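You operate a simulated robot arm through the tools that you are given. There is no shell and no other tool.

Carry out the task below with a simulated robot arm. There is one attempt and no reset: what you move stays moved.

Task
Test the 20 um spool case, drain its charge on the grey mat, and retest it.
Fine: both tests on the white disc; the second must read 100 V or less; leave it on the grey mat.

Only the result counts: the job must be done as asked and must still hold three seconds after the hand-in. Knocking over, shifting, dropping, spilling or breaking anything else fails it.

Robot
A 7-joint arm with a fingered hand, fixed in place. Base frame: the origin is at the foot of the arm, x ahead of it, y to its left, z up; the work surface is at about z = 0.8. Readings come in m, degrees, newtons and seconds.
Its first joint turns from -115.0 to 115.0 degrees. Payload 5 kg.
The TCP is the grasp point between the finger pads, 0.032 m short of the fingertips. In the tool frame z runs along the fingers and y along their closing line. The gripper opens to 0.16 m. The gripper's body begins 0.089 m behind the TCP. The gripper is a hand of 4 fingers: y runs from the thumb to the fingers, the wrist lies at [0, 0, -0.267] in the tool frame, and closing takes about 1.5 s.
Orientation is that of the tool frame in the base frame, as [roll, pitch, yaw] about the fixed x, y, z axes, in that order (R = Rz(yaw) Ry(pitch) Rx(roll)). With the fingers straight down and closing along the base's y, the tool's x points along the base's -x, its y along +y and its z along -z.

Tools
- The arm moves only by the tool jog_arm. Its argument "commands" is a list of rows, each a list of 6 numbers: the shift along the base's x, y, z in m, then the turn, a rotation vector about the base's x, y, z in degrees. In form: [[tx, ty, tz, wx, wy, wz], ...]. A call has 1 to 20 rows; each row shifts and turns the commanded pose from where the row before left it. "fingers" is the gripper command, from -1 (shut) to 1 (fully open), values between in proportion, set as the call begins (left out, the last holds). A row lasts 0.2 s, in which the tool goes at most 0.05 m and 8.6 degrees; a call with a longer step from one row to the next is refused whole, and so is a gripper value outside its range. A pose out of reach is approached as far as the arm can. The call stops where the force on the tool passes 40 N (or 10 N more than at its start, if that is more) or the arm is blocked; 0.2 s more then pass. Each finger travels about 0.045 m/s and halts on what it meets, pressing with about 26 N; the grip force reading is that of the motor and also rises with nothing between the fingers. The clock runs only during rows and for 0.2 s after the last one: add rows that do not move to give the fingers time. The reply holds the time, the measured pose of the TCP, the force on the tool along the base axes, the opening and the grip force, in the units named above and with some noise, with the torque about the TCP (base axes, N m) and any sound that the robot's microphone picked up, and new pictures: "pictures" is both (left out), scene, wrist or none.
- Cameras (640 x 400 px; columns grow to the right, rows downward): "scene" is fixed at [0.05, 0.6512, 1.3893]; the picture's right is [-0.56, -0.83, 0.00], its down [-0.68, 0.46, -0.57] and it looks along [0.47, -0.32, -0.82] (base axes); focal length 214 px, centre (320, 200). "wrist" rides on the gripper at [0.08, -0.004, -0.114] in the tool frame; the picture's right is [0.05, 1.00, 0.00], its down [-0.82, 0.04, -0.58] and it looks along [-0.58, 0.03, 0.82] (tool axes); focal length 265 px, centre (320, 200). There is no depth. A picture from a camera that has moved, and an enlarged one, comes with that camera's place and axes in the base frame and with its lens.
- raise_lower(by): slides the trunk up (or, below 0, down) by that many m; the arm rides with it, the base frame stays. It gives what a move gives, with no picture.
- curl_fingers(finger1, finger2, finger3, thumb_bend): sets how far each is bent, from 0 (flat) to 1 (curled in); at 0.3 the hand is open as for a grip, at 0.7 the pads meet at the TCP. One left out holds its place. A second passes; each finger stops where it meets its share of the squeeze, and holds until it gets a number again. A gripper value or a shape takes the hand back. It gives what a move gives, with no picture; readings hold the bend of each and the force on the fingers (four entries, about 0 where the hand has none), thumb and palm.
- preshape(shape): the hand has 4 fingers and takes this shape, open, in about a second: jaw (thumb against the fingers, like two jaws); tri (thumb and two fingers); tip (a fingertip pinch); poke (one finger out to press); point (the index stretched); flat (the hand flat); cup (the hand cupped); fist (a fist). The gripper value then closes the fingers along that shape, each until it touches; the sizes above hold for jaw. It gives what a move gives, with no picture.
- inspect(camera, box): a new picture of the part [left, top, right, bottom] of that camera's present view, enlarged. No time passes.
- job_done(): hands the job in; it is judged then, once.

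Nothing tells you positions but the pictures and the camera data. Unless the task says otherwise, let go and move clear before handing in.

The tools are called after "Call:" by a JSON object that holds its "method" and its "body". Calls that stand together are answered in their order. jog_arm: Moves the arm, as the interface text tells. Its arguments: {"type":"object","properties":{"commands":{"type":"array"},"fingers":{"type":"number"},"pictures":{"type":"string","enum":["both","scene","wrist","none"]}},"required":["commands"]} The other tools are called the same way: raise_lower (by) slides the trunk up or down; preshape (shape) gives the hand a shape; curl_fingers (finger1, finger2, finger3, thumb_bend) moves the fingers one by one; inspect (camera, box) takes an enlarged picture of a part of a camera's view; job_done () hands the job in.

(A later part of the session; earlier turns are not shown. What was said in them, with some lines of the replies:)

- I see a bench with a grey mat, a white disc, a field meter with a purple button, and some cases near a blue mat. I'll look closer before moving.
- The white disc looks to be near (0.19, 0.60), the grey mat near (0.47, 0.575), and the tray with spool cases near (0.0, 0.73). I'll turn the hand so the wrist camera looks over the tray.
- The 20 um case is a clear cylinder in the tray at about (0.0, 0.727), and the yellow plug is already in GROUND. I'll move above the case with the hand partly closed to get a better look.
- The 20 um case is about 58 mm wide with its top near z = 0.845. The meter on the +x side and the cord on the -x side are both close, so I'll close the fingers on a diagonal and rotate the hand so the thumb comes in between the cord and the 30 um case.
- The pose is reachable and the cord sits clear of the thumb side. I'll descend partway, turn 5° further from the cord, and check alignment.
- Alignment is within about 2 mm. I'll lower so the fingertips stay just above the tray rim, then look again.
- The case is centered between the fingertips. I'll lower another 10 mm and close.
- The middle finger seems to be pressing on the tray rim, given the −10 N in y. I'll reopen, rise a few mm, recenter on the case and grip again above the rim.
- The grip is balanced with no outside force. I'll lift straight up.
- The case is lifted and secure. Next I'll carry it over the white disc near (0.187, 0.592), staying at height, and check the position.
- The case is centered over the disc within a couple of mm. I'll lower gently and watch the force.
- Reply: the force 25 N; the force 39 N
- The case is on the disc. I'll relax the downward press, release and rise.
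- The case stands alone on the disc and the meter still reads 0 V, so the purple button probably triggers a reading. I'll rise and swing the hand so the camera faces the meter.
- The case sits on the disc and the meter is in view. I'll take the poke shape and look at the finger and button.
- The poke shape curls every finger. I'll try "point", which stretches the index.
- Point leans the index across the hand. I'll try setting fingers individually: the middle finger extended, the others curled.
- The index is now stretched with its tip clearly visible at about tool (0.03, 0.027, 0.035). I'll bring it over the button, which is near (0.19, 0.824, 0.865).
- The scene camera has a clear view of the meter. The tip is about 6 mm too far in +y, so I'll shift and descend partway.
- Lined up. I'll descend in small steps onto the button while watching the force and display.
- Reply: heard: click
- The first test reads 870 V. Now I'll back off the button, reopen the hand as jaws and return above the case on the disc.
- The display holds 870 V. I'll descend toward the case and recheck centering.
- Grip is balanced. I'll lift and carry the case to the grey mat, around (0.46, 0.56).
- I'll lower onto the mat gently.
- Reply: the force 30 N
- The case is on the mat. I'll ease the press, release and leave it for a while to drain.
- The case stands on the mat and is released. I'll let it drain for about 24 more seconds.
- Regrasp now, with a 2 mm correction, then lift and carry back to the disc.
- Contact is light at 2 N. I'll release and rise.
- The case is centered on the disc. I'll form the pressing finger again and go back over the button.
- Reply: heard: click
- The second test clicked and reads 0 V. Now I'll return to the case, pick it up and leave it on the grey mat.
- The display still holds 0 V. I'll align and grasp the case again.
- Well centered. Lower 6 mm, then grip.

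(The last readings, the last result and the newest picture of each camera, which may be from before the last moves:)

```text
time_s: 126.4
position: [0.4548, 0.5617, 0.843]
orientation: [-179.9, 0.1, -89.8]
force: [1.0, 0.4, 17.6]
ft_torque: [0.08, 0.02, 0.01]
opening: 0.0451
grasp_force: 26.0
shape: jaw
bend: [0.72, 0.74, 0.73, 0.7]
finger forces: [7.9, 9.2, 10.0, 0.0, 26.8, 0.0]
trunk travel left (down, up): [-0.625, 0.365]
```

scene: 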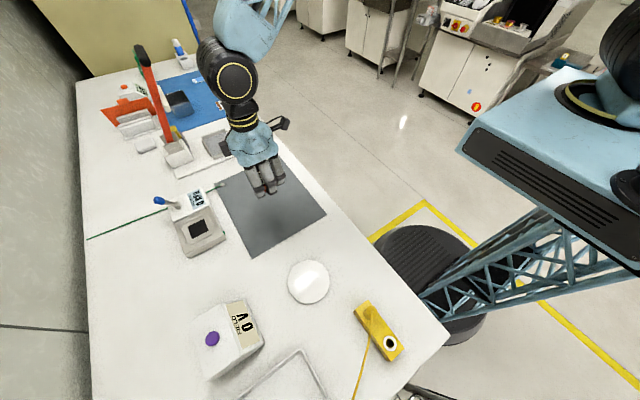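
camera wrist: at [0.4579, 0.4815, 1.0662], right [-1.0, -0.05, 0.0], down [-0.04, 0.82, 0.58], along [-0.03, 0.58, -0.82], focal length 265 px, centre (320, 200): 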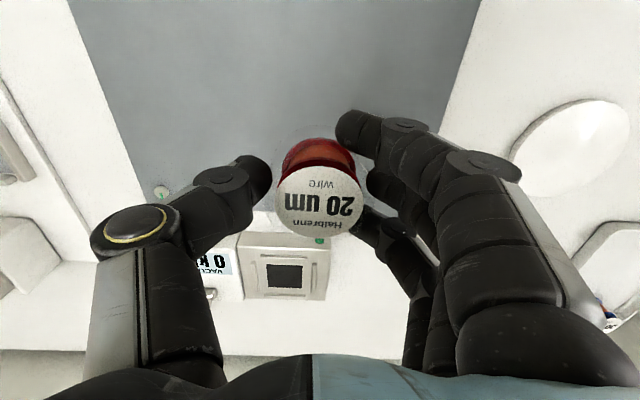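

The case is on the mat. I'll ease off, release and rise clear.

Call:
{"method": "jog_arm", "body": {"commands": [[0, 0, 0.0015, 0, 0, 0], [0, 0, 0, 0, 0, 0]], "pictures": "none"}}

Call:
{"method": "jog_arm", "body": {"commands": [[0, 0, 0, 0, 0, 0], [0, 0, 0, 0, 0, 0], [0, 0, 0, 0, 0, 0], [0, 0, 0, 0, 0, 0], [0, 0, 0, 0, 0, 0], [0, 0, 0, 0, 0, 0], [0, 0, 0, 0, 0, 0]], "fingers": 0.25, "pictures": "wrist"}}

Call:
{"method": "jog_arm", "body": {"commands": [[0, 0, 0.01, 0, 0, 0], [0, 0, 0.03, 0, 0, 0], [0, 0, 0.04, 0, 0, 0], [0, 0, 0.04, 0, 0, 0], [0, 0, 0.04, 0, 0, 0], [0, -0.04, 0.03, 0, 0, 0], [0, -0.045, 0.02, 0, 0, 0], [0, -0.045, 0.01, 0, 0, 0], [0, 0, 0, 0, 0, 0]], "pictures": "both"}}

Call:
{"method": "inspect", "body": {"camera": "scene", "box": [160, 140, 400, 400]}}

```text
time_s: 127.0
position: [0.4552, 0.5623, 0.8443]
orientation: [-179.9, 0.0, -89.7]
force: [1.2, 2.8, 12.1]
ft_torque: [0.07, 0.0, 0.0]
opening: 0.0453
grasp_force: 26.3
shape: jaw
bend: [0.72, 0.74, 0.73, 0.7]
finger forces: [7.3, 8.7, 10.3, 0.0, 26.6, 0.1]
trunk travel left (down, up): [-0.625, 0.365]
```

```text
time_s: 128.6
position: [0.4556, 0.5609, 0.8425]
orientation: [179.9, 0.0, -89.8]
force: [0.3, -0.2, -0.6]
ft_torque: [0.02, 0.02, 0.03]
opening: 0.0994
grasp_force: 0.0
shape: jaw
bend: [0.71, 0.71, 0.71, 0.68]
finger forces: [0.1, 0.1, 0.1, 0.0, 0.0, 0.0]
trunk travel left (down, up): [-0.625, 0.365]
camera wrist: at [0.4594, 0.4807, 0.957], right [-1.0, -0.06, 0.0], down [-0.04, 0.82, 0.58], along [-0.03, 0.58, -0.82], focal length 265 px, centre (320, 200)
```

wrist: 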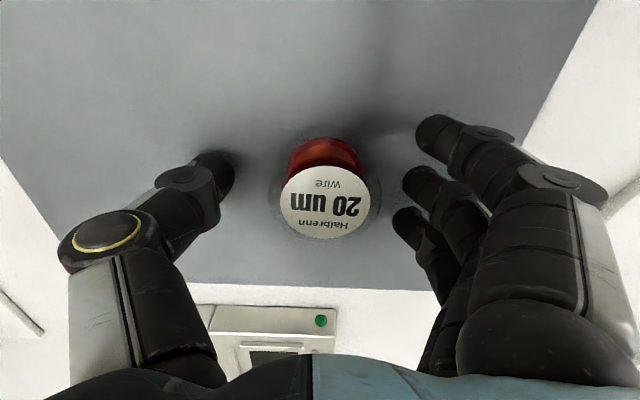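

```text
time_s: 130.6
position: [0.4539, 0.4311, 1.0642]
orientation: [180.0, 0.0, -89.8]
force: [-0.1, 0.6, 0.9]
ft_torque: [-0.02, -0.03, 0.0]
opening: 0.0999
grasp_force: 0.1
shape: jaw
bend: [0.71, 0.71, 0.71, 0.68]
finger forces: [0.1, 0.0, 0.0, 0.0, 0.0, 0.0]
trunk travel left (down, up): [-0.625, 0.365]
camera wrist: at [0.4579, 0.3502, 1.1776], right [-1.0, -0.06, 0.0], down [-0.05, 0.82, 0.58], along [-0.03, 0.58, -0.82], focal length 265 px, centre (320, 200)
```

scene: 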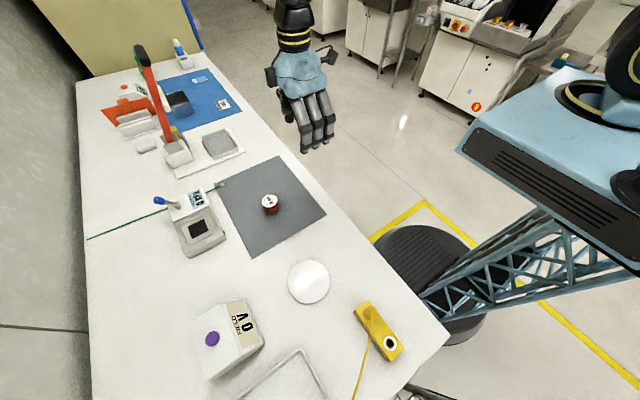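
wrist: 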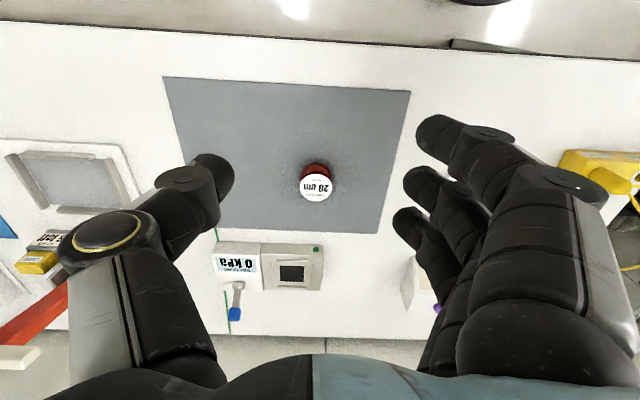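

```text
1.54 times, centred on (280, 270) of scene
camera zoom: at [0.05, 0.6512, 1.3893], right [-0.56, -0.83, 0.0], down [-0.68, 0.46, -0.57], along [0.47, -0.32, -0.82], focal length 330 px, centre (382, 92)
```

zoom: 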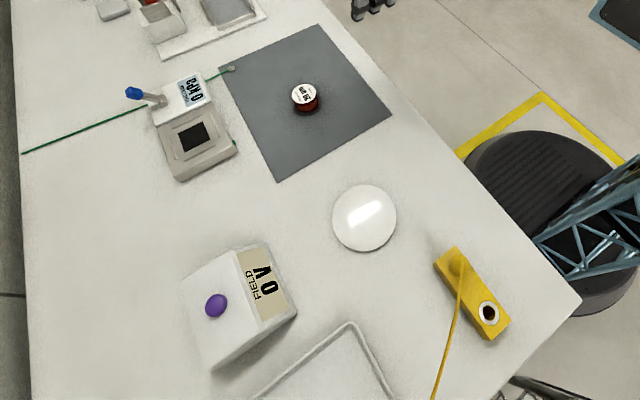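

The case stands upright on the grey mat and the meter shows 0 V. Nothing else has moved, and the hand is clear, so I'm handing in.

Call:
{"method": "job_done", "body": {}}

```text
The job is handed in.
```

The 20 um spool case was tested, drained on the grey mat and retested. It read 870 V on the first test and 0 V on the second, under the 100 V limit.

- **Tests:** both were done with the case on the white disc, using the meter's purple button. The button clicked each time.
- **Drain:** the case stood on the grey mat for about 30 seconds between the tests.
- **Final state:** the case is upright on the grey mat and released, and the hand is clear.
- **Rim contact:** during my first attempt to grip the case, one finger pressed on the tray rim with about 10–14 N. I let go and gripped higher. The tray corner lines up with where it was at the start, and the final pictures show nothing else moved.

I handed the job in; the reply only confirmed that it was received.
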